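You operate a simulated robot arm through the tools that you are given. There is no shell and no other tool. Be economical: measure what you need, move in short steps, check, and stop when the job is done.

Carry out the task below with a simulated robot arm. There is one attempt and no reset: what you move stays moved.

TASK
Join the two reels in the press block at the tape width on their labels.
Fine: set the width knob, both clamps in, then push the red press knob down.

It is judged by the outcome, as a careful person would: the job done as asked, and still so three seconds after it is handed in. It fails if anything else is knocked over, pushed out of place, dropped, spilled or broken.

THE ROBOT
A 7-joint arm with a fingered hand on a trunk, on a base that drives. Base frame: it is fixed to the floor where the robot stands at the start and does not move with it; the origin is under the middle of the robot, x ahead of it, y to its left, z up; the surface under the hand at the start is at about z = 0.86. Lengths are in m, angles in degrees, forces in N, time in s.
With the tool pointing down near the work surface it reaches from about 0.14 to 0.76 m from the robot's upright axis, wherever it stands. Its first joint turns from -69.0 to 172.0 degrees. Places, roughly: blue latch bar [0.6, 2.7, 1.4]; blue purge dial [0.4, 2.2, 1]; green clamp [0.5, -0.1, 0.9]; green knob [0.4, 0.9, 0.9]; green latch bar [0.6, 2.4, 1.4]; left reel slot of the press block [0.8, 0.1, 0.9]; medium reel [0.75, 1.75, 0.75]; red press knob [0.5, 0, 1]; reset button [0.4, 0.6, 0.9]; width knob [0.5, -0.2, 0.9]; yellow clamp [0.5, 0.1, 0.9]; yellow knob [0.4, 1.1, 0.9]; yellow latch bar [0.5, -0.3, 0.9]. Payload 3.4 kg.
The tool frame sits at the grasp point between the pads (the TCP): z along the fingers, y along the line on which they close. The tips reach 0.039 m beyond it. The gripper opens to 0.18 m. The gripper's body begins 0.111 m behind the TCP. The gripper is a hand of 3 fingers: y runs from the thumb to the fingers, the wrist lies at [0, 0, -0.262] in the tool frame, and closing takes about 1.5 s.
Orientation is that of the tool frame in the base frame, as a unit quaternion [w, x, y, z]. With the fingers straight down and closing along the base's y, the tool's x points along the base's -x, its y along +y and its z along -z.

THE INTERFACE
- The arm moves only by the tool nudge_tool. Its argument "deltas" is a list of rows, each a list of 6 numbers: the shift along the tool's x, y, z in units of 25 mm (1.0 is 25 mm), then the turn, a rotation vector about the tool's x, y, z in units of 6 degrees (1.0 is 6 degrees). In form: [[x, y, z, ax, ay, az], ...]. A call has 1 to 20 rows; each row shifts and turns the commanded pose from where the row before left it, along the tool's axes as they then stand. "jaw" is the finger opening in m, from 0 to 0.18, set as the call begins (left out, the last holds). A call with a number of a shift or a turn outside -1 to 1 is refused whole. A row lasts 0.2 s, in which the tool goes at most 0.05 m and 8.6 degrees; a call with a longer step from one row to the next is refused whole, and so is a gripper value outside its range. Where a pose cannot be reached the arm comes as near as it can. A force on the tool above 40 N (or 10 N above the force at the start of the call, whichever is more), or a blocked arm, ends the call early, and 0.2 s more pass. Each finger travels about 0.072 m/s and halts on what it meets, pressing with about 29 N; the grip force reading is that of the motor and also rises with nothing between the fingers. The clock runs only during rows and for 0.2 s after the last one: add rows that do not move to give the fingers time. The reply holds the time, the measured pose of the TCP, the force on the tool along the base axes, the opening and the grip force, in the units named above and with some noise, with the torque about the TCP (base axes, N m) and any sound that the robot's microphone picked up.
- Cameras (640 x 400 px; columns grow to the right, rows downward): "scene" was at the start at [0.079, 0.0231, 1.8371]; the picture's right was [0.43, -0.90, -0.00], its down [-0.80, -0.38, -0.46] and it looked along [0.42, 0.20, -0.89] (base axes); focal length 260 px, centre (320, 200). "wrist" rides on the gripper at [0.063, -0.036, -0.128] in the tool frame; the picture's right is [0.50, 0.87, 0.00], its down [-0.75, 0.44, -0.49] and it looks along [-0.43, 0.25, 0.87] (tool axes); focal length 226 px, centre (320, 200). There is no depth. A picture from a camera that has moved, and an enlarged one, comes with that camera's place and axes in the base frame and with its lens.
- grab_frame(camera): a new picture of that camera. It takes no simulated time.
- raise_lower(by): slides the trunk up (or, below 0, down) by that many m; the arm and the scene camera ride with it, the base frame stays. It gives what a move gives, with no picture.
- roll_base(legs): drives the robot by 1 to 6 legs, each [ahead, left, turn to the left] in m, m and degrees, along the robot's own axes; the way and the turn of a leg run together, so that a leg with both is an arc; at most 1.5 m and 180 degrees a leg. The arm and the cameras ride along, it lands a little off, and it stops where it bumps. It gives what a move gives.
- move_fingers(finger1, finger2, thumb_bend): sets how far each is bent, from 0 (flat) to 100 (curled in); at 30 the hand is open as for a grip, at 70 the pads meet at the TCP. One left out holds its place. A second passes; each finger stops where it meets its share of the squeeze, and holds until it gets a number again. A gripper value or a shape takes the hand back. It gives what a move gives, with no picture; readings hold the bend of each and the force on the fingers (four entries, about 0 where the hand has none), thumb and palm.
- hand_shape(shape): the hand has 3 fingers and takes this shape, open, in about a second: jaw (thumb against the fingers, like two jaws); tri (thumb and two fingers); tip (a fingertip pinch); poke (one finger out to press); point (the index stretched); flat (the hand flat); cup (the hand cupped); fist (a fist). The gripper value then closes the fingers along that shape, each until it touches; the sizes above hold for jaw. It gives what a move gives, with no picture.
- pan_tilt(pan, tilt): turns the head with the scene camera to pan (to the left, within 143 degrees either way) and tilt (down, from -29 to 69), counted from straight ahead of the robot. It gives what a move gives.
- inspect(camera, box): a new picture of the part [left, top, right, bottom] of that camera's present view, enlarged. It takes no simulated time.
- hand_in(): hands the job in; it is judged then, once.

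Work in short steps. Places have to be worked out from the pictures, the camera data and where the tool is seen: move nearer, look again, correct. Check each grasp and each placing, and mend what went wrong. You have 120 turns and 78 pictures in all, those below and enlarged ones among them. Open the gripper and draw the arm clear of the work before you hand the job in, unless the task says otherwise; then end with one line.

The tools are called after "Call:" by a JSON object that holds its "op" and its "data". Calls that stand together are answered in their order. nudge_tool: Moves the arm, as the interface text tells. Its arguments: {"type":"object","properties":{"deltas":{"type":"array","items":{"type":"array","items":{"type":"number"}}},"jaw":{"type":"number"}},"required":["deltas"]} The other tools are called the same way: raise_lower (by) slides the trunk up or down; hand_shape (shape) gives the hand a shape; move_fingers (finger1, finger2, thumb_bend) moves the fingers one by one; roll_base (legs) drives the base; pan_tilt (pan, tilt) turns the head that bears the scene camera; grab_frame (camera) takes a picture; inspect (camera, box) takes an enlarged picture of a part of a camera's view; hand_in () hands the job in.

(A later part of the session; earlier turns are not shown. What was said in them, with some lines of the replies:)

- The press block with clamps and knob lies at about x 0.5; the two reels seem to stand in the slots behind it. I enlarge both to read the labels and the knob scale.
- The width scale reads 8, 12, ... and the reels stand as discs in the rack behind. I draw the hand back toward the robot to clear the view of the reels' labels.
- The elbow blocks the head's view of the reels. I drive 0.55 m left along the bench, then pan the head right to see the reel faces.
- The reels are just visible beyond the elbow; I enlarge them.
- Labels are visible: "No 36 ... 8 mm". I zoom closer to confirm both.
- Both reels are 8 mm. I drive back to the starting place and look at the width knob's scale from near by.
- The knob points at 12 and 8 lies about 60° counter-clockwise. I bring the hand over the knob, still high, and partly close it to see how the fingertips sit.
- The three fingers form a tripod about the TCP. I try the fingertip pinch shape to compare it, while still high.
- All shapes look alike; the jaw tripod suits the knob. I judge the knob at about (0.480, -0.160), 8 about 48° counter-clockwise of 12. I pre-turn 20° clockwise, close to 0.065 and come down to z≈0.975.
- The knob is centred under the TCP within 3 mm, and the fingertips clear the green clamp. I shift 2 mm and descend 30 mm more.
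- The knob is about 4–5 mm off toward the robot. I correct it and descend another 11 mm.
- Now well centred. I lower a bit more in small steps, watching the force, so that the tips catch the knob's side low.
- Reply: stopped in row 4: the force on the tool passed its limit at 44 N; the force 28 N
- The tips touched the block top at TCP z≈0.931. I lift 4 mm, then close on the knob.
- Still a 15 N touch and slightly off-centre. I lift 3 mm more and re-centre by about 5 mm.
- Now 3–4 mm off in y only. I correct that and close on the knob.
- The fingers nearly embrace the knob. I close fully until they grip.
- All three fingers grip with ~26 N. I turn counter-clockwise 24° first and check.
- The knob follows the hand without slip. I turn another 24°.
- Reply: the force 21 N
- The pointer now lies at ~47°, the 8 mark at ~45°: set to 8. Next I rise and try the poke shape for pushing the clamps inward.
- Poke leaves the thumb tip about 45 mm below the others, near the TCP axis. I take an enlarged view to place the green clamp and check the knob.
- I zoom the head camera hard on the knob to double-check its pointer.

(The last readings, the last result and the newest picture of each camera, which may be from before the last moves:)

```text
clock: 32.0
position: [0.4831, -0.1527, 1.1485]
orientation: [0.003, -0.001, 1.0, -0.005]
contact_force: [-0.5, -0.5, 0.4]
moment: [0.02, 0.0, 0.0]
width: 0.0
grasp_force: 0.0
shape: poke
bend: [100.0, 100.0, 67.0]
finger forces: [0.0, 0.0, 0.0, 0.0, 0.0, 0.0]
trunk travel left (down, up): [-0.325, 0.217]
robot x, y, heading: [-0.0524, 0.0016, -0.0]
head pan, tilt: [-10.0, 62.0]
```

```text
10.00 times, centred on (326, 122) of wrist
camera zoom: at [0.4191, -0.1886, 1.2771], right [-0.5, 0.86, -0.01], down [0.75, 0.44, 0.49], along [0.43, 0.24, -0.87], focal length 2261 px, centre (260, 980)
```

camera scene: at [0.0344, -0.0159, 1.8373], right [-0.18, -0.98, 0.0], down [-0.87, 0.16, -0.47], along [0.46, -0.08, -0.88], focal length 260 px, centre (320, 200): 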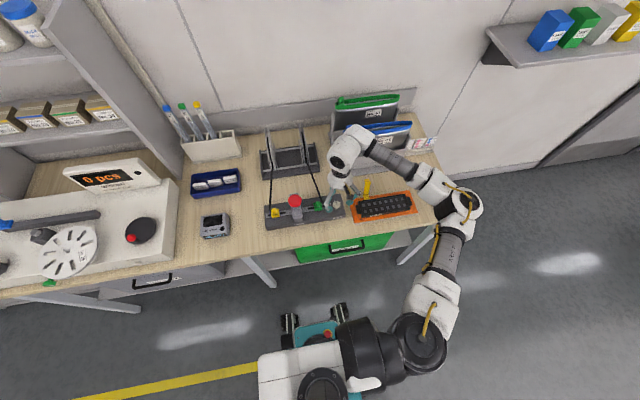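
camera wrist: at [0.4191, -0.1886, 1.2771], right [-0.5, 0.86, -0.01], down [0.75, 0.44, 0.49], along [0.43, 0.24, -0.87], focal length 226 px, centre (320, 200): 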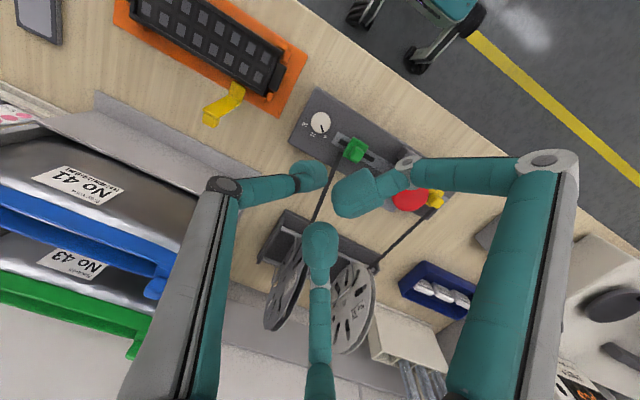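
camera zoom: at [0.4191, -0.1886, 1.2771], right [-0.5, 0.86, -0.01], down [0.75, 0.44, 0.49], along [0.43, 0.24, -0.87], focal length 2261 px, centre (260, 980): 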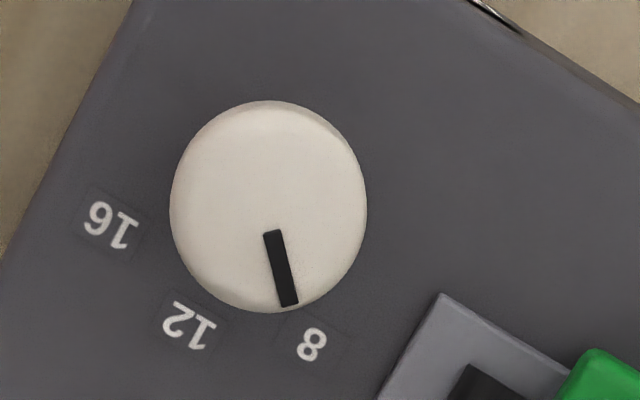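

Both views put the pointer on 8. Now I bring the thumb tip over the gap outside the green clamp (tip y≈-0.115), down to TCP z≈0.96.

Call:
{"op": "nudge_tool", "data": {"deltas": [[0, 0.9, 0, 0, 0, 0], [0, 0.9, 0, 0, 0, 0], [0, 0, 1, 0, 0, 0], [0, 0, 1, 0, 0, 0], [0, 0, 1, 0, 0, 0], [0, 0, 1, 0, 0, 0], [0, 0, 1, 0, 0, 0], [0, 0, 1, 0, 0, 0], [0, 0, 1, 0, 0, 0], [0, 0, 0.5, 0, 0, 0], [0, 0, 0, 0, 0, 0]]}}

Call:
{"op": "grab_frame", "data": {"camera": "wrist"}}

Call:
{"op": "inspect", "data": {"camera": "scene", "box": [260, 170, 360, 230]}}

```text
clock: 34.4
position: [0.4824, -0.111, 0.9604]
orientation: [0.001, -0.001, 1.0, -0.006]
contact_force: [-0.6, 0.6, 0.9]
moment: [0.01, 0.0, 0.01]
width: 0.0
grasp_force: 0.0
shape: poke
bend: [100.0, 100.0, 67.0]
finger forces: [0.1, 0.1, 0.0, 0.0, 0.1, 0.1]
trunk travel left (down, up): [-0.325, 0.217]
robot x, y, heading: [-0.0447, 0.0004, -0.3]
head pan, tilt: [-10.0, 62.0]
```

```text
39 pictures are left
camera wrist: at [0.419, -0.1459, 1.0892], right [-0.5, 0.86, -0.01], down [0.75, 0.44, 0.49], along [0.43, 0.24, -0.87], focal length 226 px, centre (320, 200)
```

wrist: 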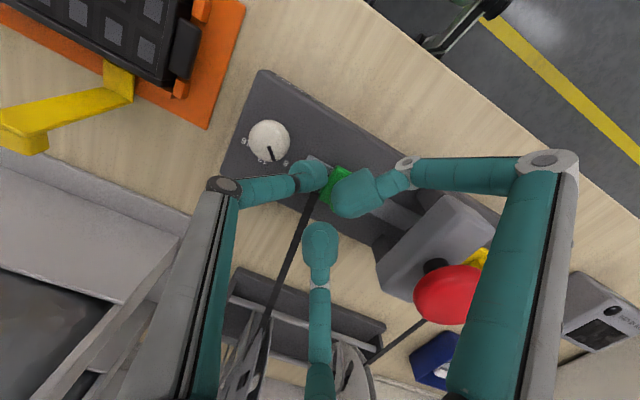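

```text
6.40 times, centred on (310, 200) of scene
camera zoom: at [0.0345, -0.0148, 1.8373], right [-0.18, -0.98, 0.0], down [-0.87, 0.16, -0.47], along [0.46, -0.08, -0.88], focal length 1665 px, centre (384, 200)
```

zoom: 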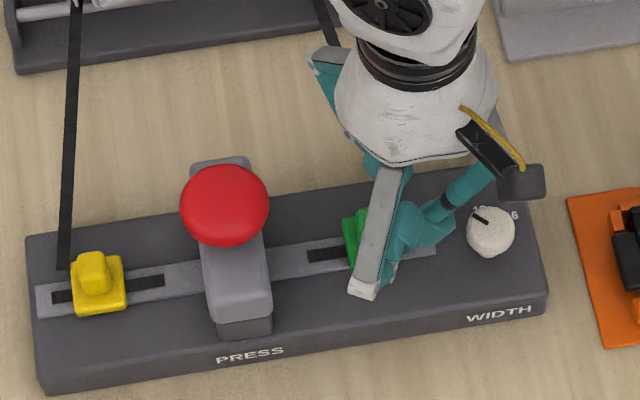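

I check the gap around the thumb tip in enlargement before the last descent.

Call:
{"op": "inspect", "data": {"camera": "wrist", "box": [240, 110, 400, 220]}}

```text
3.64 times, centred on (320, 165) of wrist
camera zoom: at [0.419, -0.1459, 1.0892], right [-0.5, 0.86, -0.01], down [0.75, 0.44, 0.49], along [0.43, 0.24, -0.87], focal length 822 px, centre (320, 327)
```

zoom: 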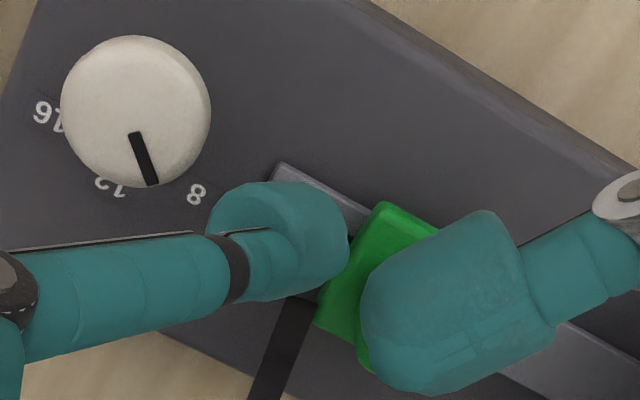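

The tip sits between clamp and knob with ~8–11 mm on each side. I descend 22 mm, then push toward +y gently.

Call:
{"op": "nudge_tool", "data": {"deltas": [[0, 0, 0.45, 0, 0, 0], [0, 0, 0.4, 0, 0, 0], [0, 0, 0, 0, 0, 0], [0, 0.25, 0, 0, 0, 0], [0, 0.25, 0, 0, 0, 0], [0, 0.25, 0, 0, 0, 0], [0, 0.25, 0, 0, 0, 0], [0, 0, 0, 0, 0, 0]]}}

Call:
{"op": "inspect", "data": {"camera": "scene", "box": [260, 170, 360, 230]}}

```text
clock: 36.2
position: [0.4832, -0.0861, 0.9398]
orientation: [0.003, -0.001, 1.0, -0.006]
contact_force: [-0.3, 0.0, -0.8]
moment: [-0.02, 0.01, -0.01]
width: 0.0
grasp_force: 0.0
shape: poke
bend: [100.0, 100.0, 66.0]
finger forces: [0.0, 0.0, 0.0, 0.0, 0.5, 0.0]
trunk travel left (down, up): [-0.325, 0.217]
robot x, y, heading: [-0.0526, 0.0029, -0.1]
head pan, tilt: [-10.0, 62.0]
```

```text
6.40 times, centred on (310, 200) of scene
camera zoom: at [0.0347, -0.0151, 1.8373], right [-0.18, -0.98, 0.0], down [-0.87, 0.16, -0.47], along [0.46, -0.08, -0.88], focal length 1665 px, centre (384, 200)
```

zoom: 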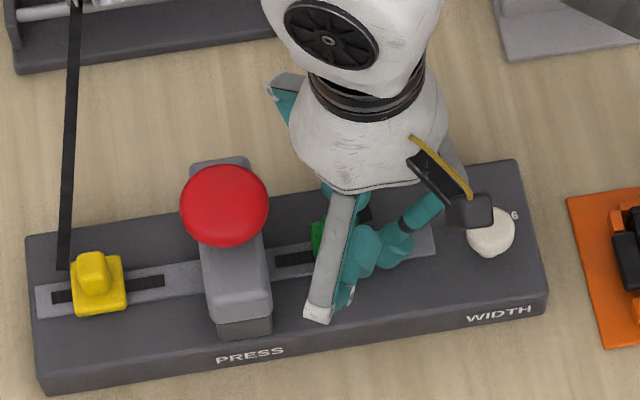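

The green clamp slides inward, its tape end leading toward the press. I push on another 20 mm in small steps.

Call:
{"op": "nudge_tool", "data": {"deltas": [[0, 0.2, 0, 0, 0, 0], [0, 0.2, 0, 0, 0, 0], [0, 0.2, 0, 0, 0, 0], [0, 0.2, 0, 0, 0, 0], [0, 0, 0, 0, 0, 0]]}}

Call:
{"op": "inspect", "data": {"camera": "scene", "box": [260, 170, 360, 230]}}

Call:
{"op": "grab_frame", "data": {"camera": "wrist"}}

```text
clock: 37.4
position: [0.4837, -0.0662, 0.939]
orientation: [0.001, 0.0, 1.0, -0.005]
contact_force: [-0.1, -1.0, -0.2]
moment: [-0.03, 0.01, 0.03]
width: 0.0
grasp_force: 0.0
shape: poke
bend: [100.0, 100.0, 66.0]
finger forces: [0.0, 0.1, 0.0, 0.1, 0.5, 0.1]
trunk travel left (down, up): [-0.325, 0.217]
robot x, y, heading: [-0.0492, 0.002, -0.2]
head pan, tilt: [-10.0, 62.0]
```

```text
6.40 times, centred on (310, 200) of scene
camera zoom: at [0.0346, -0.0147, 1.8373], right [-0.18, -0.98, 0.0], down [-0.87, 0.16, -0.47], along [0.46, -0.08, -0.88], focal length 1665 px, centre (384, 200)
```

zoom: 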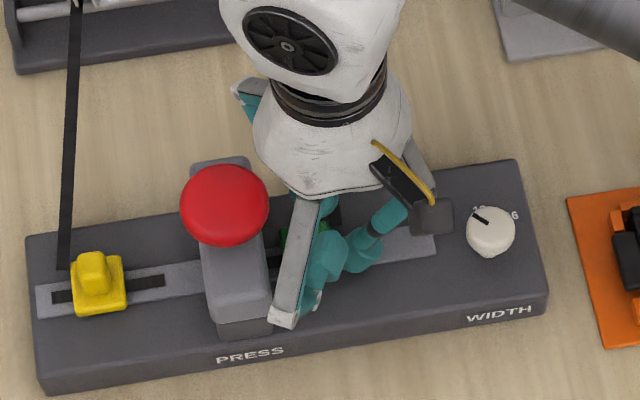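

```text
34 pictures are left
camera wrist: at [0.4198, -0.101, 1.0669], right [-0.5, 0.86, -0.01], down [0.75, 0.44, 0.49], along [0.43, 0.24, -0.87], focal length 226 px, centre (320, 200)
```

wrist: 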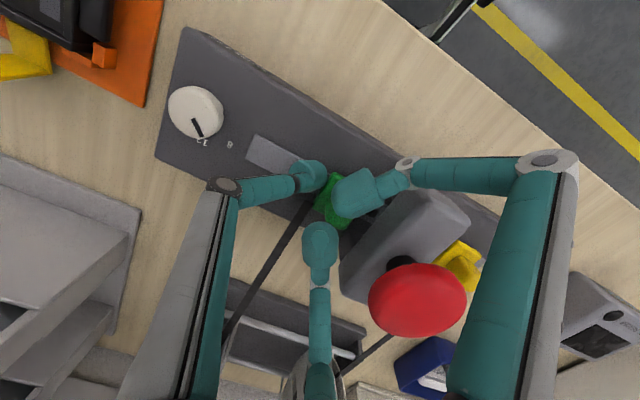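

The clamp has moved ~34 mm and its tape end should be about at the press centre. I push on in 3 mm steps to feel its stop.

Call:
{"op": "nudge_tool", "data": {"deltas": [[0, 0.12, 0, 0, 0, 0], [0, 0.12, 0, 0, 0, 0], [0, 0, 0, 0, 0, 0]]}}

```text
clock: 38.2
position: [0.4847, -0.0593, 0.9385]
orientation: [0.001, -0.001, 1.0, -0.005]
contact_force: [-0.1, -2.6, -0.2]
moment: [-0.05, 0.01, 0.02]
width: 0.0001
grasp_force: 0.1
shape: poke
bend: [100.0, 100.0, 66.0]
finger forces: [0.0, 0.0, 0.0, 0.1, 2.2, 0.0]
trunk travel left (down, up): [-0.325, 0.217]
robot x, y, heading: [-0.0525, 0.0033, -0.3]
head pan, tilt: [-10.0, 62.0]
```

Force is rising slightly (2.6 N). I push a little more while looking.

Call:
{"op": "nudge_tool", "data": {"deltas": [[0, 0.1, 0, 0, 0, 0], [0, 0.1, 0, 0, 0, 0], [0, 0, 0, 0, 0, 0]]}}

Call:
{"op": "inspect", "data": {"camera": "wrist", "box": [240, 110, 480, 330]}}

```text
clock: 39.0
position: [0.4851, -0.0575, 0.9379]
orientation: [0.002, 0.0, 1.0, -0.007]
contact_force: [0.3, -13.6, 1.2]
moment: [-0.43, 0.01, 0.02]
width: 0.0
grasp_force: 0.0
shape: poke
bend: [100.0, 100.0, 66.0]
finger forces: [0.0, 0.0, 0.0, 0.0, 13.0, 0.1]
trunk travel left (down, up): [-0.325, 0.217]
robot x, y, heading: [-0.0522, 0.0046, 0.0]
head pan, tilt: [-10.0, 62.0]
```

```text
1.82 times, centred on (360, 220) of wrist
camera zoom: at [0.4198, -0.092, 1.0667], right [-0.5, 0.87, -0.01], down [0.75, 0.44, 0.49], along [0.43, 0.24, -0.87], focal length 411 px, centre (247, 164)
```

zoom: 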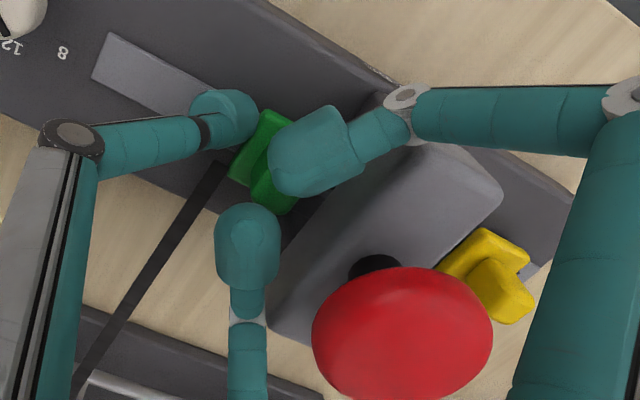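

Stop reached (13 N); green is in. I back off, rise, and turn the hand 180° to mirror the push for yellow.

Call:
{"op": "nudge_tool", "data": {"deltas": [[0, -0.4, 0, 0, 0, 0], [0, 0, -1, 0, 0, 0], [0, 0, -1, 0, 0, 0], [0, 0, -1, 0, 0, 0], [0, 0, -1, 0, 0, 0], [0, 0, -1, 0, 0, 0], [0, 0, -1, 0, 0, 0], [0, 0, -1, 0, 0, 0]]}}

Call:
{"op": "nudge_tool", "data": {"deltas": [[0, 0, 0, 0, 0, -1], [0, 0, 0, 0, 0, -1], [0, 0, 0, 0, 0, -1], [0, 0, 0, 0, 0, -1], [0, 0, 0, 0, 0, -1], [0, 0, 0, 0, 0, -1], [0, 0, 0, 0, 0, -1], [0, 0, 0, 0, 0, -1], [0, 0, 0, 0, 0, -1], [0, 0, 0, 0, 0, -1], [0, 0, 0, 0, 0, -1], [0, 0, 0, 0, 0, -1], [0, 0, 0, 0, 0, -1], [0, 0, 0, 0, 0, -1], [0, 0, 0, 0, 0, -1]]}}

```text
clock: 40.8
position: [0.481, -0.0637, 1.1135]
orientation: [0.003, -0.001, 1.0, -0.006]
contact_force: [-0.3, -0.9, 0.2]
moment: [-0.02, 0.0, 0.0]
width: 0.0
grasp_force: 0.0
shape: poke
bend: [100.0, 100.0, 67.0]
finger forces: [0.0, 0.1, 0.1, 0.0, 0.1, 0.1]
trunk travel left (down, up): [-0.325, 0.217]
robot x, y, heading: [-0.0473, 0.0011, -0.0]
head pan, tilt: [-10.0, 62.0]
```

```text
clock: 44.0
position: [0.4822, -0.0633, 1.1142]
orientation: [0.002, 0.708, -0.706, 0.006]
contact_force: [-0.2, 0.4, -0.1]
moment: [0.04, -0.02, -0.02]
width: 0.0001
grasp_force: 0.0
shape: poke
bend: [100.0, 100.0, 67.0]
finger forces: [0.0, 0.0, 0.0, 0.0, 0.0, 0.0]
trunk travel left (down, up): [-0.325, 0.217]
robot x, y, heading: [-0.0504, 0.0035, -0.1]
head pan, tilt: [-10.0, 62.0]
```

The turn works; I finish the second 90° and then move to y≈+0.12 and look.

Call:
{"op": "nudge_tool", "data": {"deltas": [[0, 0, 0, 0, 0, -1], [0, 0, 0, 0, 0, -1], [0, 0, 0, 0, 0, -1], [0, 0, 0, 0, 0, -1], [0, 0, 0, 0, 0, -1], [0, 0, 0, 0, 0, -1], [0, 0, 0, 0, 0, -1], [0, 0, 0, 0, 0, -1], [0, 0, 0, 0, 0, -1], [0, 0, 0, 0, 0, -1], [0, 0, 0, 0, 0, -1], [0, 0, 0, 0, 0, -1], [0, 0, 0, 0, 0, -1], [0, 0, 0, 0, 0, -1], [0, 0, 0, 0, 0, -1]]}}

Call:
{"op": "nudge_tool", "data": {"deltas": [[0, -1, 0, 0, 0, 0], [0, -1, 0, 0, 0, 0], [0, -1, 0, 0, 0, 0], [0, -1, 0, 0, 0, 0], [0, -1, 0, 0, 0, 0], [0, -1, 0, 0, 0, 0], [0, -1, 0, 0, 0, 0], [0, 0, 0, 0, 0, 0]]}}

Call:
{"op": "grab_frame", "data": {"camera": "wrist"}}

Call:
{"op": "inspect", "data": {"camera": "scene", "box": [240, 170, 360, 240]}}

```text
clock: 47.2
position: [0.4831, -0.0632, 1.1138]
orientation: [0.007, 1.0, 0.002, 0.002]
contact_force: [-0.4, 0.3, -0.9]
moment: [0.04, -0.02, -0.04]
width: 0.0
grasp_force: 0.1
shape: poke
bend: [100.0, 100.0, 67.0]
finger forces: [0.0, 0.0, 0.0, 0.0, 0.0, 0.0]
trunk travel left (down, up): [-0.325, 0.217]
robot x, y, heading: [-0.0508, 0.0033, -0.3]
head pan, tilt: [-10.0, 62.0]
```

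```text
clock: 49.0
position: [0.4834, 0.1119, 1.1119]
orientation: [0.006, 1.0, 0.001, 0.002]
contact_force: [0.2, -0.2, -0.6]
moment: [0.03, 0.02, 0.03]
width: 0.0
grasp_force: 0.1
shape: poke
bend: [100.0, 100.0, 67.0]
finger forces: [0.0, 0.0, 0.0, 0.0, 0.0, 0.0]
trunk travel left (down, up): [-0.325, 0.217]
robot x, y, heading: [-0.0514, 0.0033, -0.0]
head pan, tilt: [-10.0, 62.0]
```

```text
32 pictures are left
camera wrist: at [0.5441, 0.1487, 1.2393], right [0.5, -0.87, 0.01], down [-0.76, -0.43, 0.49], along [-0.42, -0.26, -0.87], focal length 226 px, centre (320, 200)
```

wrist: 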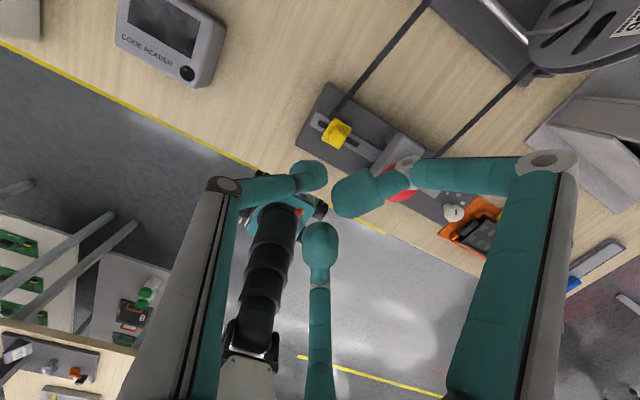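

```text
5.33 times, centred on (300, 205) of scene
camera zoom: at [0.0351, -0.0104, 1.8373], right [-0.18, -0.98, 0.0], down [-0.87, 0.16, -0.47], along [0.46, -0.08, -0.88], focal length 1388 px, centre (427, 173)
```

zoom: 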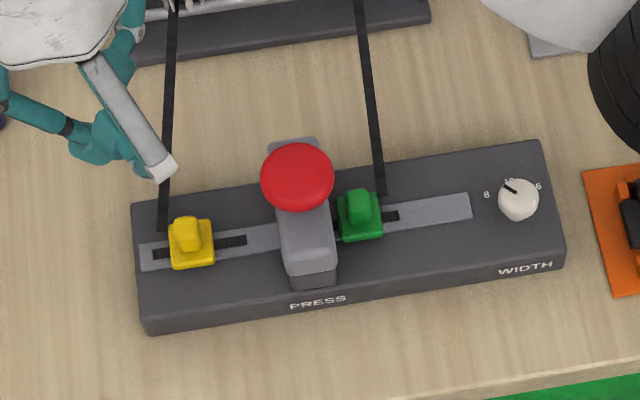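

Green is fully in; yellow's outer edge is at y≈0.102, and the thumb tip is at y≈0.12. I descend to 0.96 and check.

Call:
{"op": "nudge_tool", "data": {"deltas": [[0, 0, 1, 0, 0, 0], [0, 0, 1, 0, 0, 0], [0, 0, 1, 0, 0, 0], [0, 0, 1, 0, 0, 0], [0, 0, 1, 0, 0, 0], [0, 0, 1, 0, 0, 0], [0, 0, 0, 0, 0, 0]]}}

Call:
{"op": "inspect", "data": {"camera": "wrist", "box": [240, 110, 400, 220]}}

```text
clock: 50.6
position: [0.4821, 0.1097, 0.9617]
orientation: [0.006, 1.0, 0.001, 0.003]
contact_force: [-0.1, 0.1, -0.5]
moment: [0.0, -0.04, -0.02]
width: 0.0
grasp_force: 0.1
shape: poke
bend: [100.0, 100.0, 67.0]
finger forces: [0.0, 0.0, 0.0, 0.1, 0.0, 0.0]
trunk travel left (down, up): [-0.325, 0.217]
robot x, y, heading: [-0.0533, 0.0073, 0.1]
head pan, tilt: [-10.0, 62.0]
```

```text
3.64 times, centred on (320, 165) of wrist
camera zoom: at [0.5436, 0.1474, 1.0893], right [0.5, -0.86, 0.01], down [-0.76, -0.43, 0.49], along [-0.42, -0.26, -0.87], focal length 822 px, centre (320, 327)
```

zoom: 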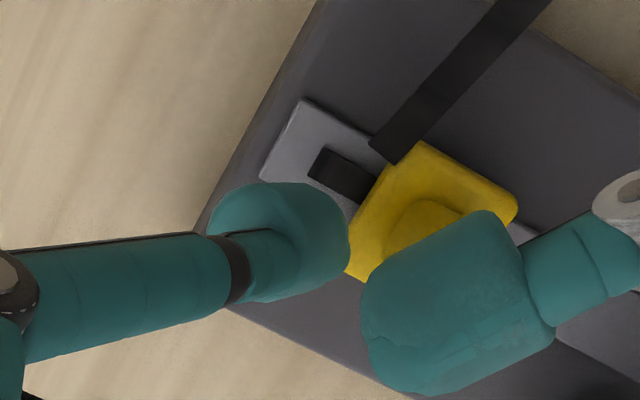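

Gap to yellow about 10 mm, tip aligned with its outer face. I descend 22 mm and push inward 40 mm in small steps.

Call:
{"op": "nudge_tool", "data": {"deltas": [[0, 0, 0.45, 0, 0, 0], [0, 0, 0.43, 0, 0, 0], [0, 0, 0, 0, 0, 0], [0, 0.25, 0, 0, 0, 0], [0, 0.25, 0, 0, 0, 0], [0, 0.25, 0, 0, 0, 0], [0, 0.25, 0, 0, 0, 0], [0, 0.2, 0, 0, 0, 0], [0, 0.2, 0, 0, 0, 0], [0, 0.2, 0, 0, 0, 0], [0, 0, 0, 0, 0, 0]]}}

Call:
{"op": "inspect", "data": {"camera": "scene", "box": [240, 170, 360, 240]}}

```text
clock: 53.0
position: [0.4836, 0.0704, 0.9411]
orientation: [0.006, 1.0, 0.001, 0.002]
contact_force: [-0.9, -0.1, -0.5]
moment: [0.02, 0.0, 0.0]
width: 0.0
grasp_force: 0.1
shape: poke
bend: [100.0, 100.0, 66.0]
finger forces: [0.1, 0.1, 0.1, 0.0, 0.5, 0.1]
trunk travel left (down, up): [-0.325, 0.217]
robot x, y, heading: [-0.0536, 0.0077, -0.2]
head pan, tilt: [-10.0, 62.0]
```

```text
5.33 times, centred on (300, 205) of scene
camera zoom: at [0.0352, -0.0118, 1.8373], right [-0.18, -0.98, 0.0], down [-0.87, 0.16, -0.47], along [0.46, -0.08, -0.88], focal length 1388 px, centre (427, 173)
```

zoom: 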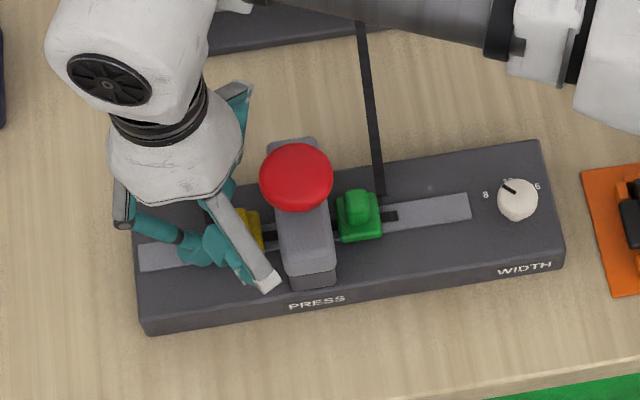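

Yellow slides in as well. I continue in 2.5 mm steps until the stop is felt.

Call:
{"op": "nudge_tool", "data": {"deltas": [[0, 0.12, 0, 0, 0, 0], [0, 0.12, 0, 0, 0, 0], [0, 0.12, 0, 0, 0, 0], [0, 0, 0, 0, 0, 0]]}}

```text
clock: 54.0
position: [0.4836, 0.0619, 0.9402]
orientation: [0.006, 1.0, 0.001, 0.002]
contact_force: [0.1, 1.0, 0.1]
moment: [0.07, 0.03, 0.03]
width: 0.0
grasp_force: 0.1
shape: poke
bend: [100.0, 100.0, 66.0]
finger forces: [0.0, 0.1, 0.1, 0.0, 1.4, 0.0]
trunk travel left (down, up): [-0.325, 0.217]
robot x, y, heading: [-0.0478, 0.0054, 0.1]
head pan, tilt: [-10.0, 62.0]
```

Call:
{"op": "nudge_tool", "data": {"deltas": [[0, 0.1, 0, 0, 0, 0], [0, 0.1, 0, 0, 0, 0], [0, 0.1, 0, 0, 0, 0], [0, 0, 0, 0, 0, 0]]}}

```text
clock: 55.0
position: [0.4832, 0.0575, 0.9409]
orientation: [0.006, 1.0, 0.002, 0.002]
contact_force: [0.0, 16.9, 0.5]
moment: [0.58, -0.04, -0.01]
width: 0.0
grasp_force: 0.1
shape: poke
bend: [100.0, 100.0, 66.0]
finger forces: [0.0, 0.0, 0.1, 0.0, 17.0, 0.0]
trunk travel left (down, up): [-0.325, 0.217]
robot x, y, heading: [-0.0492, 0.0047, 0.1]
head pan, tilt: [-10.0, 62.0]
```

Both stops reached symmetrically (±0.0575). I back off, rise, and check everything before pressing, also forming a fist.

Call:
{"op": "nudge_tool", "data": {"deltas": [[0, -0.4, 0, 0, 0, 0], [0, 0, -1, 0, 0, 0], [0, 0, -1, 0, 0, 0], [0, 0, -1, 0, 0, 0], [0, 0, -1, 0, 0, 0], [0, 0, -1, 0, 0, 0], [0, 0, -1, 0, 0, 0], [0, 0, -1, 0, 0, 0], [0, 0, -1, 0, 0, 0], [0, 0, -1, 0, 0, 0]]}}

Call:
{"op": "hand_shape", "data": {"shape": "fist"}}

Call:
{"op": "grab_frame", "data": {"camera": "wrist"}}

Call:
{"op": "inspect", "data": {"camera": "scene", "box": [240, 150, 360, 240]}}

```text
clock: 57.2
position: [0.4814, 0.0653, 1.167]
orientation: [0.007, 1.0, 0.0, 0.003]
contact_force: [-0.7, 0.5, 0.2]
moment: [-0.01, 0.03, -0.01]
width: 0.0
grasp_force: 0.0
shape: poke
bend: [100.0, 100.0, 67.0]
finger forces: [0.0, 0.1, 0.0, 0.0, 0.0, 0.0]
trunk travel left (down, up): [-0.325, 0.217]
robot x, y, heading: [-0.0519, 0.0068, -0.1]
head pan, tilt: [-10.0, 62.0]
```

```text
clock: 58.1
position: [0.4813, 0.0654, 1.1669]
orientation: [0.006, 1.0, 0.001, 0.002]
contact_force: [0.3, 0.2, 0.1]
moment: [-0.02, -0.01, -0.01]
width: 0.0
grasp_force: 0.0
shape: fist
bend: [100.0, 100.0, 45.0]
finger forces: [0.0, 0.0, 0.0, 0.0, 0.0, 0.1]
trunk travel left (down, up): [-0.325, 0.217]
robot x, y, heading: [-0.0528, 0.0013, 0.0]
head pan, tilt: [-10.0, 62.0]
```

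```text
28 pictures are left
camera wrist: at [0.5429, 0.1028, 1.2944], right [0.5, -0.86, 0.01], down [-0.76, -0.43, 0.49], along [-0.42, -0.26, -0.87], focal length 226 px, centre (320, 200)
```

wrist: 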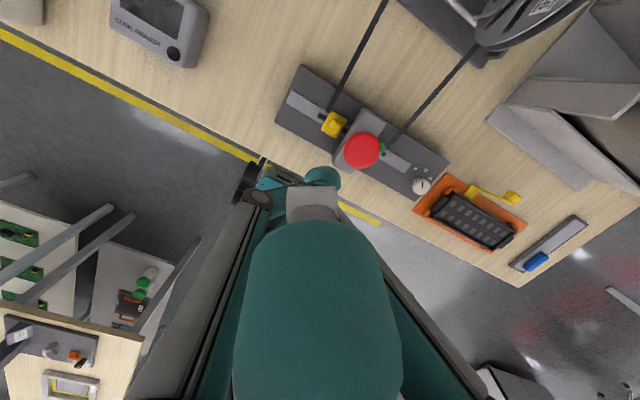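

```text
4.44 times, centred on (300, 195) of scene
camera zoom: at [0.0349, -0.012, 1.8373], right [-0.18, -0.98, 0.0], down [-0.87, 0.16, -0.47], along [0.46, -0.08, -0.88], focal length 1156 px, centre (409, 222)
```

zoom: 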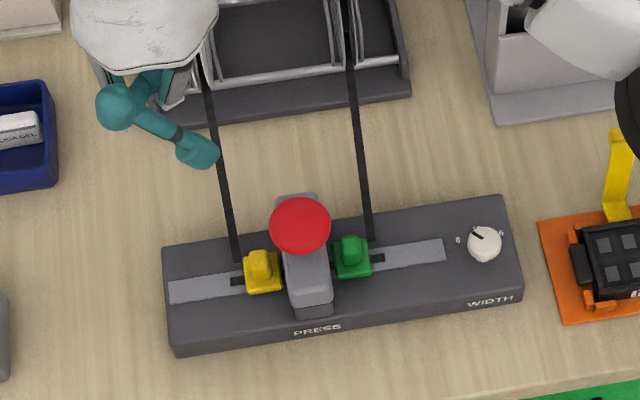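

Clamps are in, all in order. The fist is lopsided, so I'll press with the three tips closed together: take jaw shape, close to 0, and move over the red knob at (0.491, 0.001).

Call:
{"op": "hand_shape", "data": {"shape": "jaw"}}

Call:
{"op": "nudge_tool", "data": {"deltas": [[0.39, 0.9, 0, 0, 0, 0], [0, 0.9, 0, 0, 0, 0], [0, 0.78, 0, 0, 0, 0], [0, 0, 0, 0, 0, 0], [0, 0, 0, 0, 0, 0], [0, 0, 0, 0, 0, 0], [0, 0, 0, 0, 0, 0], [0, 0, 0, 0, 0, 0], [0, 0, 0, 0, 0, 0], [0, 0, 1, 0, 0, 0], [0, 0, 1, 0, 0, 0], [0, 0, 1, 0, 0, 0], [0, 0, 0, 0, 0, 0]], "jaw": 0.0}}

Call:
{"op": "grab_frame", "data": {"camera": "wrist"}}

```text
clock: 59.0
position: [0.4821, 0.064, 1.1661]
orientation: [0.007, 1.0, 0.001, 0.002]
contact_force: [-0.7, 0.4, -0.3]
moment: [-0.02, 0.01, 0.02]
width: 0.18
grasp_force: 0.0
shape: jaw
bend: [30.0, 30.0, 30.0]
finger forces: [0.0, 0.0, 0.0, 0.0, 0.1, 0.0]
trunk travel left (down, up): [-0.325, 0.217]
robot x, y, heading: [-0.0472, 0.0055, -0.4]
head pan, tilt: [-10.0, 62.0]
```

```text
clock: 61.8
position: [0.4929, 0.0012, 1.0911]
orientation: [0.005, 1.0, 0.001, 0.002]
contact_force: [-0.2, 1.3, 0.4]
moment: [0.03, 0.02, 0.02]
width: 0.0
grasp_force: 29.3
shape: jaw
bend: [66.0, 66.0, 66.0]
finger forces: [0.0, 0.0, 0.1, 0.0, 0.0, 0.0]
trunk travel left (down, up): [-0.325, 0.217]
robot x, y, heading: [-0.0482, 0.0016, -0.1]
head pan, tilt: [-10.0, 62.0]
```

```text
26 pictures are left
camera wrist: at [0.5534, 0.0385, 1.2186], right [0.5, -0.87, 0.01], down [-0.76, -0.43, 0.49], along [-0.42, -0.26, -0.87], focal length 226 px, centre (320, 200)
```

wrist: 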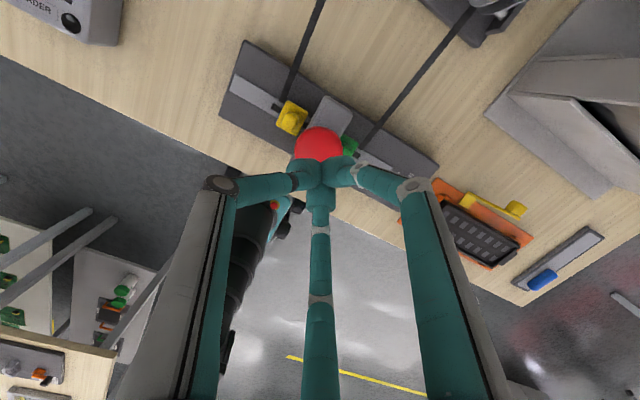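

Tips closed and aligned over the red knob. I go down gently to contact.

Call:
{"op": "nudge_tool", "data": {"deltas": [[0, 0, 0.6, 0, 0, 0], [0, 0, 0.6, 0, 0, 0], [0, 0, 0.3, 0, 0, 0], [0, 0, 0.2, 0, 0, 0], [0, 0, 0, 0, 0, 0]]}}

Call:
{"op": "inspect", "data": {"camera": "wrist", "box": [240, 90, 400, 230]}}

Call:
{"op": "inspect", "data": {"camera": "scene", "box": [240, 150, 360, 240]}}

```text
clock: 63.0
position: [0.4918, -0.0002, 1.0491]
orientation: [0.007, 1.0, 0.001, 0.002]
contact_force: [-0.6, 0.2, -0.1]
moment: [0.0, 0.0, 0.01]
width: 0.0001
grasp_force: 29.2
shape: jaw
bend: [66.0, 66.0, 66.0]
finger forces: [0.0, 0.1, 0.0, 0.1, 0.0, 0.0]
trunk travel left (down, up): [-0.325, 0.217]
robot x, y, heading: [-0.0506, 0.0038, 0.2]
head pan, tilt: [-10.0, 62.0]
```

```text
2.86 times, centred on (320, 160) of wrist
camera zoom: at [0.5535, 0.0379, 1.176], right [0.5, -0.86, 0.01], down [-0.76, -0.43, 0.49], along [-0.42, -0.26, -0.87], focal length 646 px, centre (320, 314)
```

zoom: 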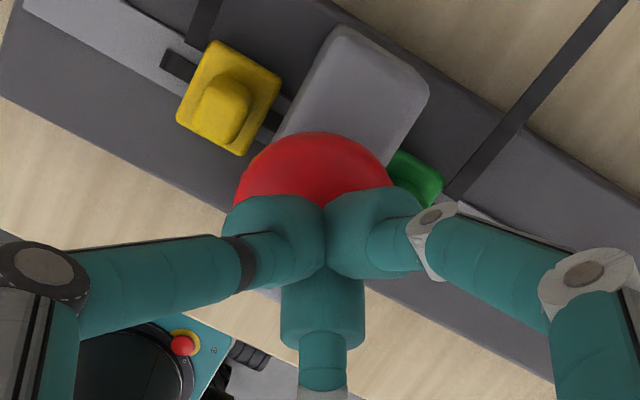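

```text
4.44 times, centred on (300, 195) of scene
camera zoom: at [0.0349, -0.0133, 1.8373], right [-0.18, -0.98, 0.0], down [-0.87, 0.16, -0.47], along [0.46, -0.08, -0.88], focal length 1156 px, centre (409, 222)
```

zoom: 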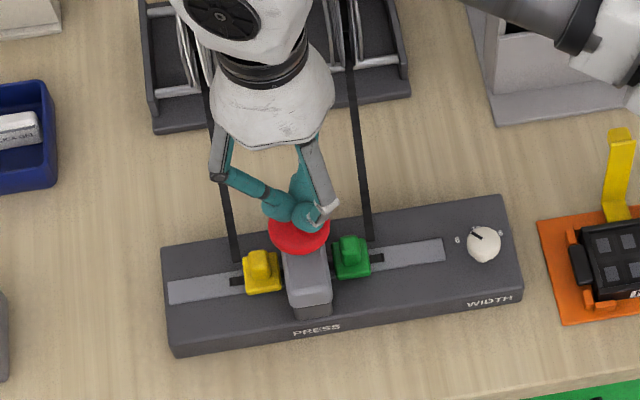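

Centred. I press down in small steps, watching the force.

Call:
{"op": "nudge_tool", "data": {"deltas": [[0, 0, 0.2, 0, 0, 0], [0, 0, 0.2, 0, 0, 0], [0, 0, 0.2, 0, 0, 0], [0, 0, 0.2, 0, 0, 0], [0, 0, 0.2, 0, 0, 0], [0, 0, 0, 0, 0, 0]]}}

```text
clock: 64.4
position: [0.4925, 0.0011, 1.0244]
orientation: [0.007, 1.0, 0.001, 0.003]
contact_force: [1.8, -0.1, 4.6]
moment: [0.0, -0.05, 0.01]
width: 0.0
grasp_force: 29.1
shape: jaw
bend: [66.0, 67.0, 66.0]
finger forces: [0.0, 0.0, 0.1, 0.0, 0.0, 0.0]
trunk travel left (down, up): [-0.325, 0.217]
robot x, y, heading: [-0.0518, 0.0022, -0.4]
head pan, tilt: [-10.0, 62.0]
```

Contact with about 5 N. I press on.

Call:
{"op": "nudge_tool", "data": {"deltas": [[0, 0, 0.15, 0, 0, 0], [0, 0, 0.15, 0, 0, 0], [0, 0, 0.15, 0, 0, 0], [0, 0, 0.15, 0, 0, 0], [0, 0, 0, 0, 0, 0]]}}

```text
clock: 65.3
position: [0.4932, 0.003, 1.0188]
orientation: [0.004, 1.0, 0.001, 0.007]
contact_force: [-6.1, -6.1, 18.0]
moment: [-0.29, 0.24, 0.03]
width: 0.0
grasp_force: 29.3
shape: jaw
bend: [67.0, 68.0, 67.0]
finger forces: [0.0, 0.1, 0.0, 0.0, 0.0, 0.0]
trunk travel left (down, up): [-0.325, 0.217]
robot x, y, heading: [-0.0506, 0.0058, -0.2]
head pan, tilt: [-10.0, 62.0]
heard: click
stopped in row 4: the force on the tool passed its limit at 44 N (the readings are from after the stop); the commanded pose is now the measured one
```

A click was heard at 44 N. I look at the press, then hold briefly and lift.

Call:
{"op": "inspect", "data": {"camera": "scene", "box": [260, 170, 340, 230]}}

Call:
{"op": "nudge_tool", "data": {"deltas": [[0, 0, 0, 0, 0, 0], [0, 0, 0, 0, 0, 0], [0, 0, -0.6, 0, 0, 0], [0, 0, -1, 0, 0, 0], [0, 0, -1, 0, 0, 0], [0, 0, -1, 0, 0, 0], [-1, 0, -1, 0, 0, 0], [-1, 0, -1, 0, 0, 0], [-1, 0, -1, 0, 0, 0], [-1, -1, 0, 0, 0, 0], [-1, -1, 0, 0, 0, 0], [-1, -1, 0, 0, 0, 0], [-1, -1, 0, 0, 0, 0], [-0.5, -1, 0, 0, 0, 0]]}}

Call:
{"op": "inspect", "data": {"camera": "scene", "box": [240, 150, 360, 240]}}

```text
6.67 times, centred on (300, 200) of scene
camera zoom: at [0.0317, -0.0161, 1.8375], right [-0.18, -0.98, 0.0], down [-0.87, 0.16, -0.47], along [0.46, -0.08, -0.88], focal length 1734 px, centre (453, 200)
```

zoom: 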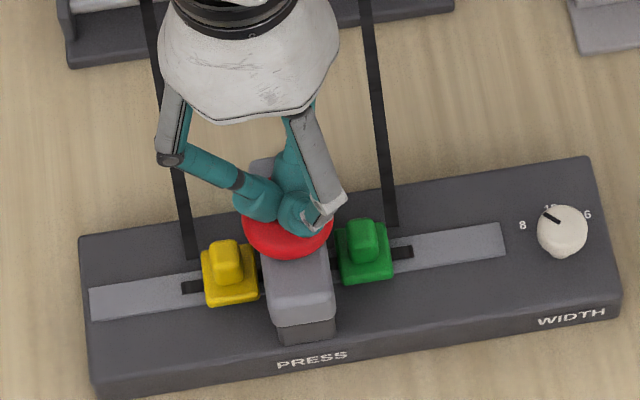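

```text
clock: 68.3
position: [0.3028, 0.1312, 1.1771]
orientation: [0.004, 1.0, -0.001, 0.007]
contact_force: [0.1, 0.4, 0.3]
moment: [-0.02, -0.02, 0.04]
width: 0.0
grasp_force: 28.7
shape: jaw
bend: [67.0, 68.0, 67.0]
finger forces: [0.0, 0.0, 0.1, 0.0, 0.0, 0.0]
trunk travel left (down, up): [-0.325, 0.217]
robot x, y, heading: [-0.0479, 0.0029, -0.3]
head pan, tilt: [-10.0, 62.0]
```

```text
4.44 times, centred on (300, 195) of scene
camera zoom: at [0.0336, -0.0082, 1.8375], right [-0.18, -0.98, 0.0], down [-0.87, 0.16, -0.47], along [0.46, -0.08, -0.88], focal length 1156 px, centre (409, 222)
```

zoom: 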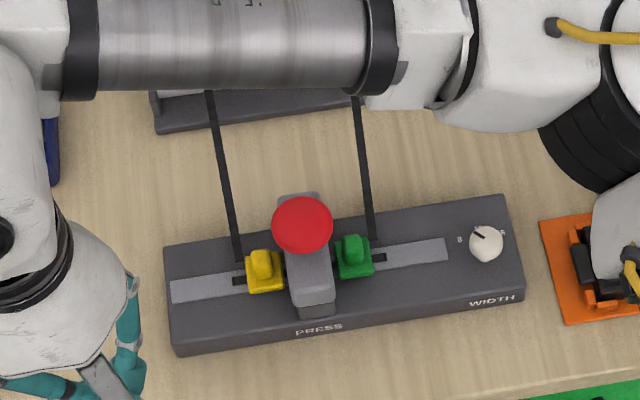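

The press clicked and sprang back. I check closely whether the splice sits and the width pointer is still on 8.

Call:
{"op": "inspect", "data": {"camera": "scene", "box": [282, 190, 322, 218]}}

Call:
{"op": "inspect", "data": {"camera": "scene", "box": [318, 194, 342, 212]}}

Call:
{"op": "grab_frame", "data": {"camera": "scene"}}

```text
14.29 times, centred on (302, 204) of scene
camera zoom: at [0.0336, -0.0082, 1.8375], right [-0.18, -0.98, 0.0], down [-0.87, 0.16, -0.47], along [0.46, -0.08, -0.88], focal length 3717 px, centre (577, 143)
```

zoom: 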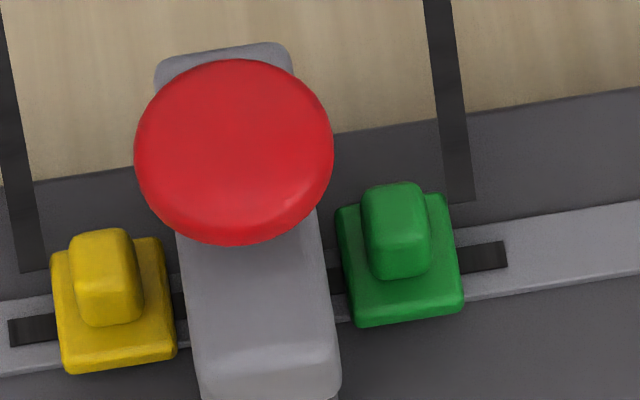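

```text
16.00 times, centred on (330, 203) of scene
camera zoom: at [0.0336, -0.0082, 1.8375], right [-0.18, -0.98, 0.0], down [-0.87, 0.16, -0.47], along [0.46, -0.08, -0.88], focal length 4163 px, centre (160, 152)
```

zoom: 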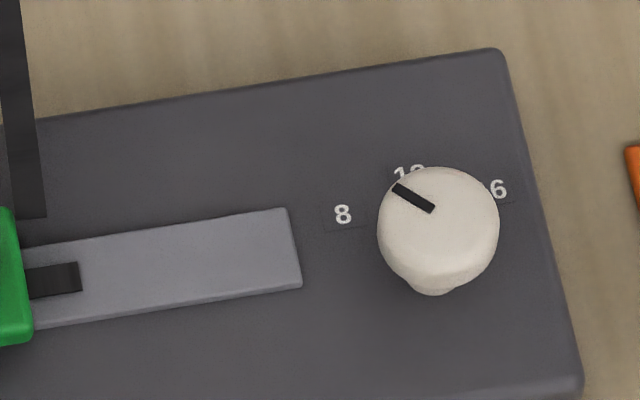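

```text
19 pictures are left
camera scene: at [0.0336, -0.0082, 1.8375], right [-0.18, -0.98, 0.0], down [-0.87, 0.16, -0.47], along [0.46, -0.08, -0.88], focal length 260 px, centre (320, 200)
```

scene: 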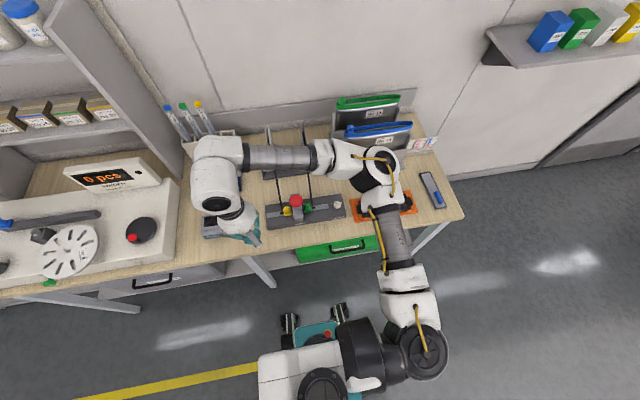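

Width on 8, clamps in, press clicked at its stop, nothing disturbed. I open the hand clear of the work and hand in.

Call:
{"op": "nudge_tool", "data": {"deltas": [[0, 0, -1, 0, 0, 0], [0, 0, -1, 0, 0, 0], [0, 0, 0, 0, 0, 0], [0, 0, 0, 0, 0, 0], [0, 0, 0, 0, 0, 0], [0, 0, 0, 0, 0, 0], [0, 0, 0, 0, 0, 0]], "jaw": 0.18}}

Call:
{"op": "hand_in", "data": {}}

```text
clock: 69.9
position: [0.3062, 0.1294, 1.2265]
orientation: [0.005, 1.0, 0.001, 0.006]
contact_force: [-0.6, 0.6, 0.5]
moment: [-0.01, -0.01, 0.01]
width: 0.1801
grasp_force: 0.0
shape: jaw
bend: [30.0, 30.0, 30.0]
finger forces: [0.0, 0.0, 0.0, 0.0, 0.0, 0.0]
trunk travel left (down, up): [-0.325, 0.217]
robot x, y, heading: [-0.0473, 0.0029, -0.1]
head pan, tilt: [-10.0, 62.0]
```

```text
The job is handed in.
```

I set the width knob to 8 mm (both reel labels read 8 mm), slid both clamps in to their stops and pushed the red press knob down until it clicked. The splice itself is hidden under the press, so the click is the only sign I have that it was made.
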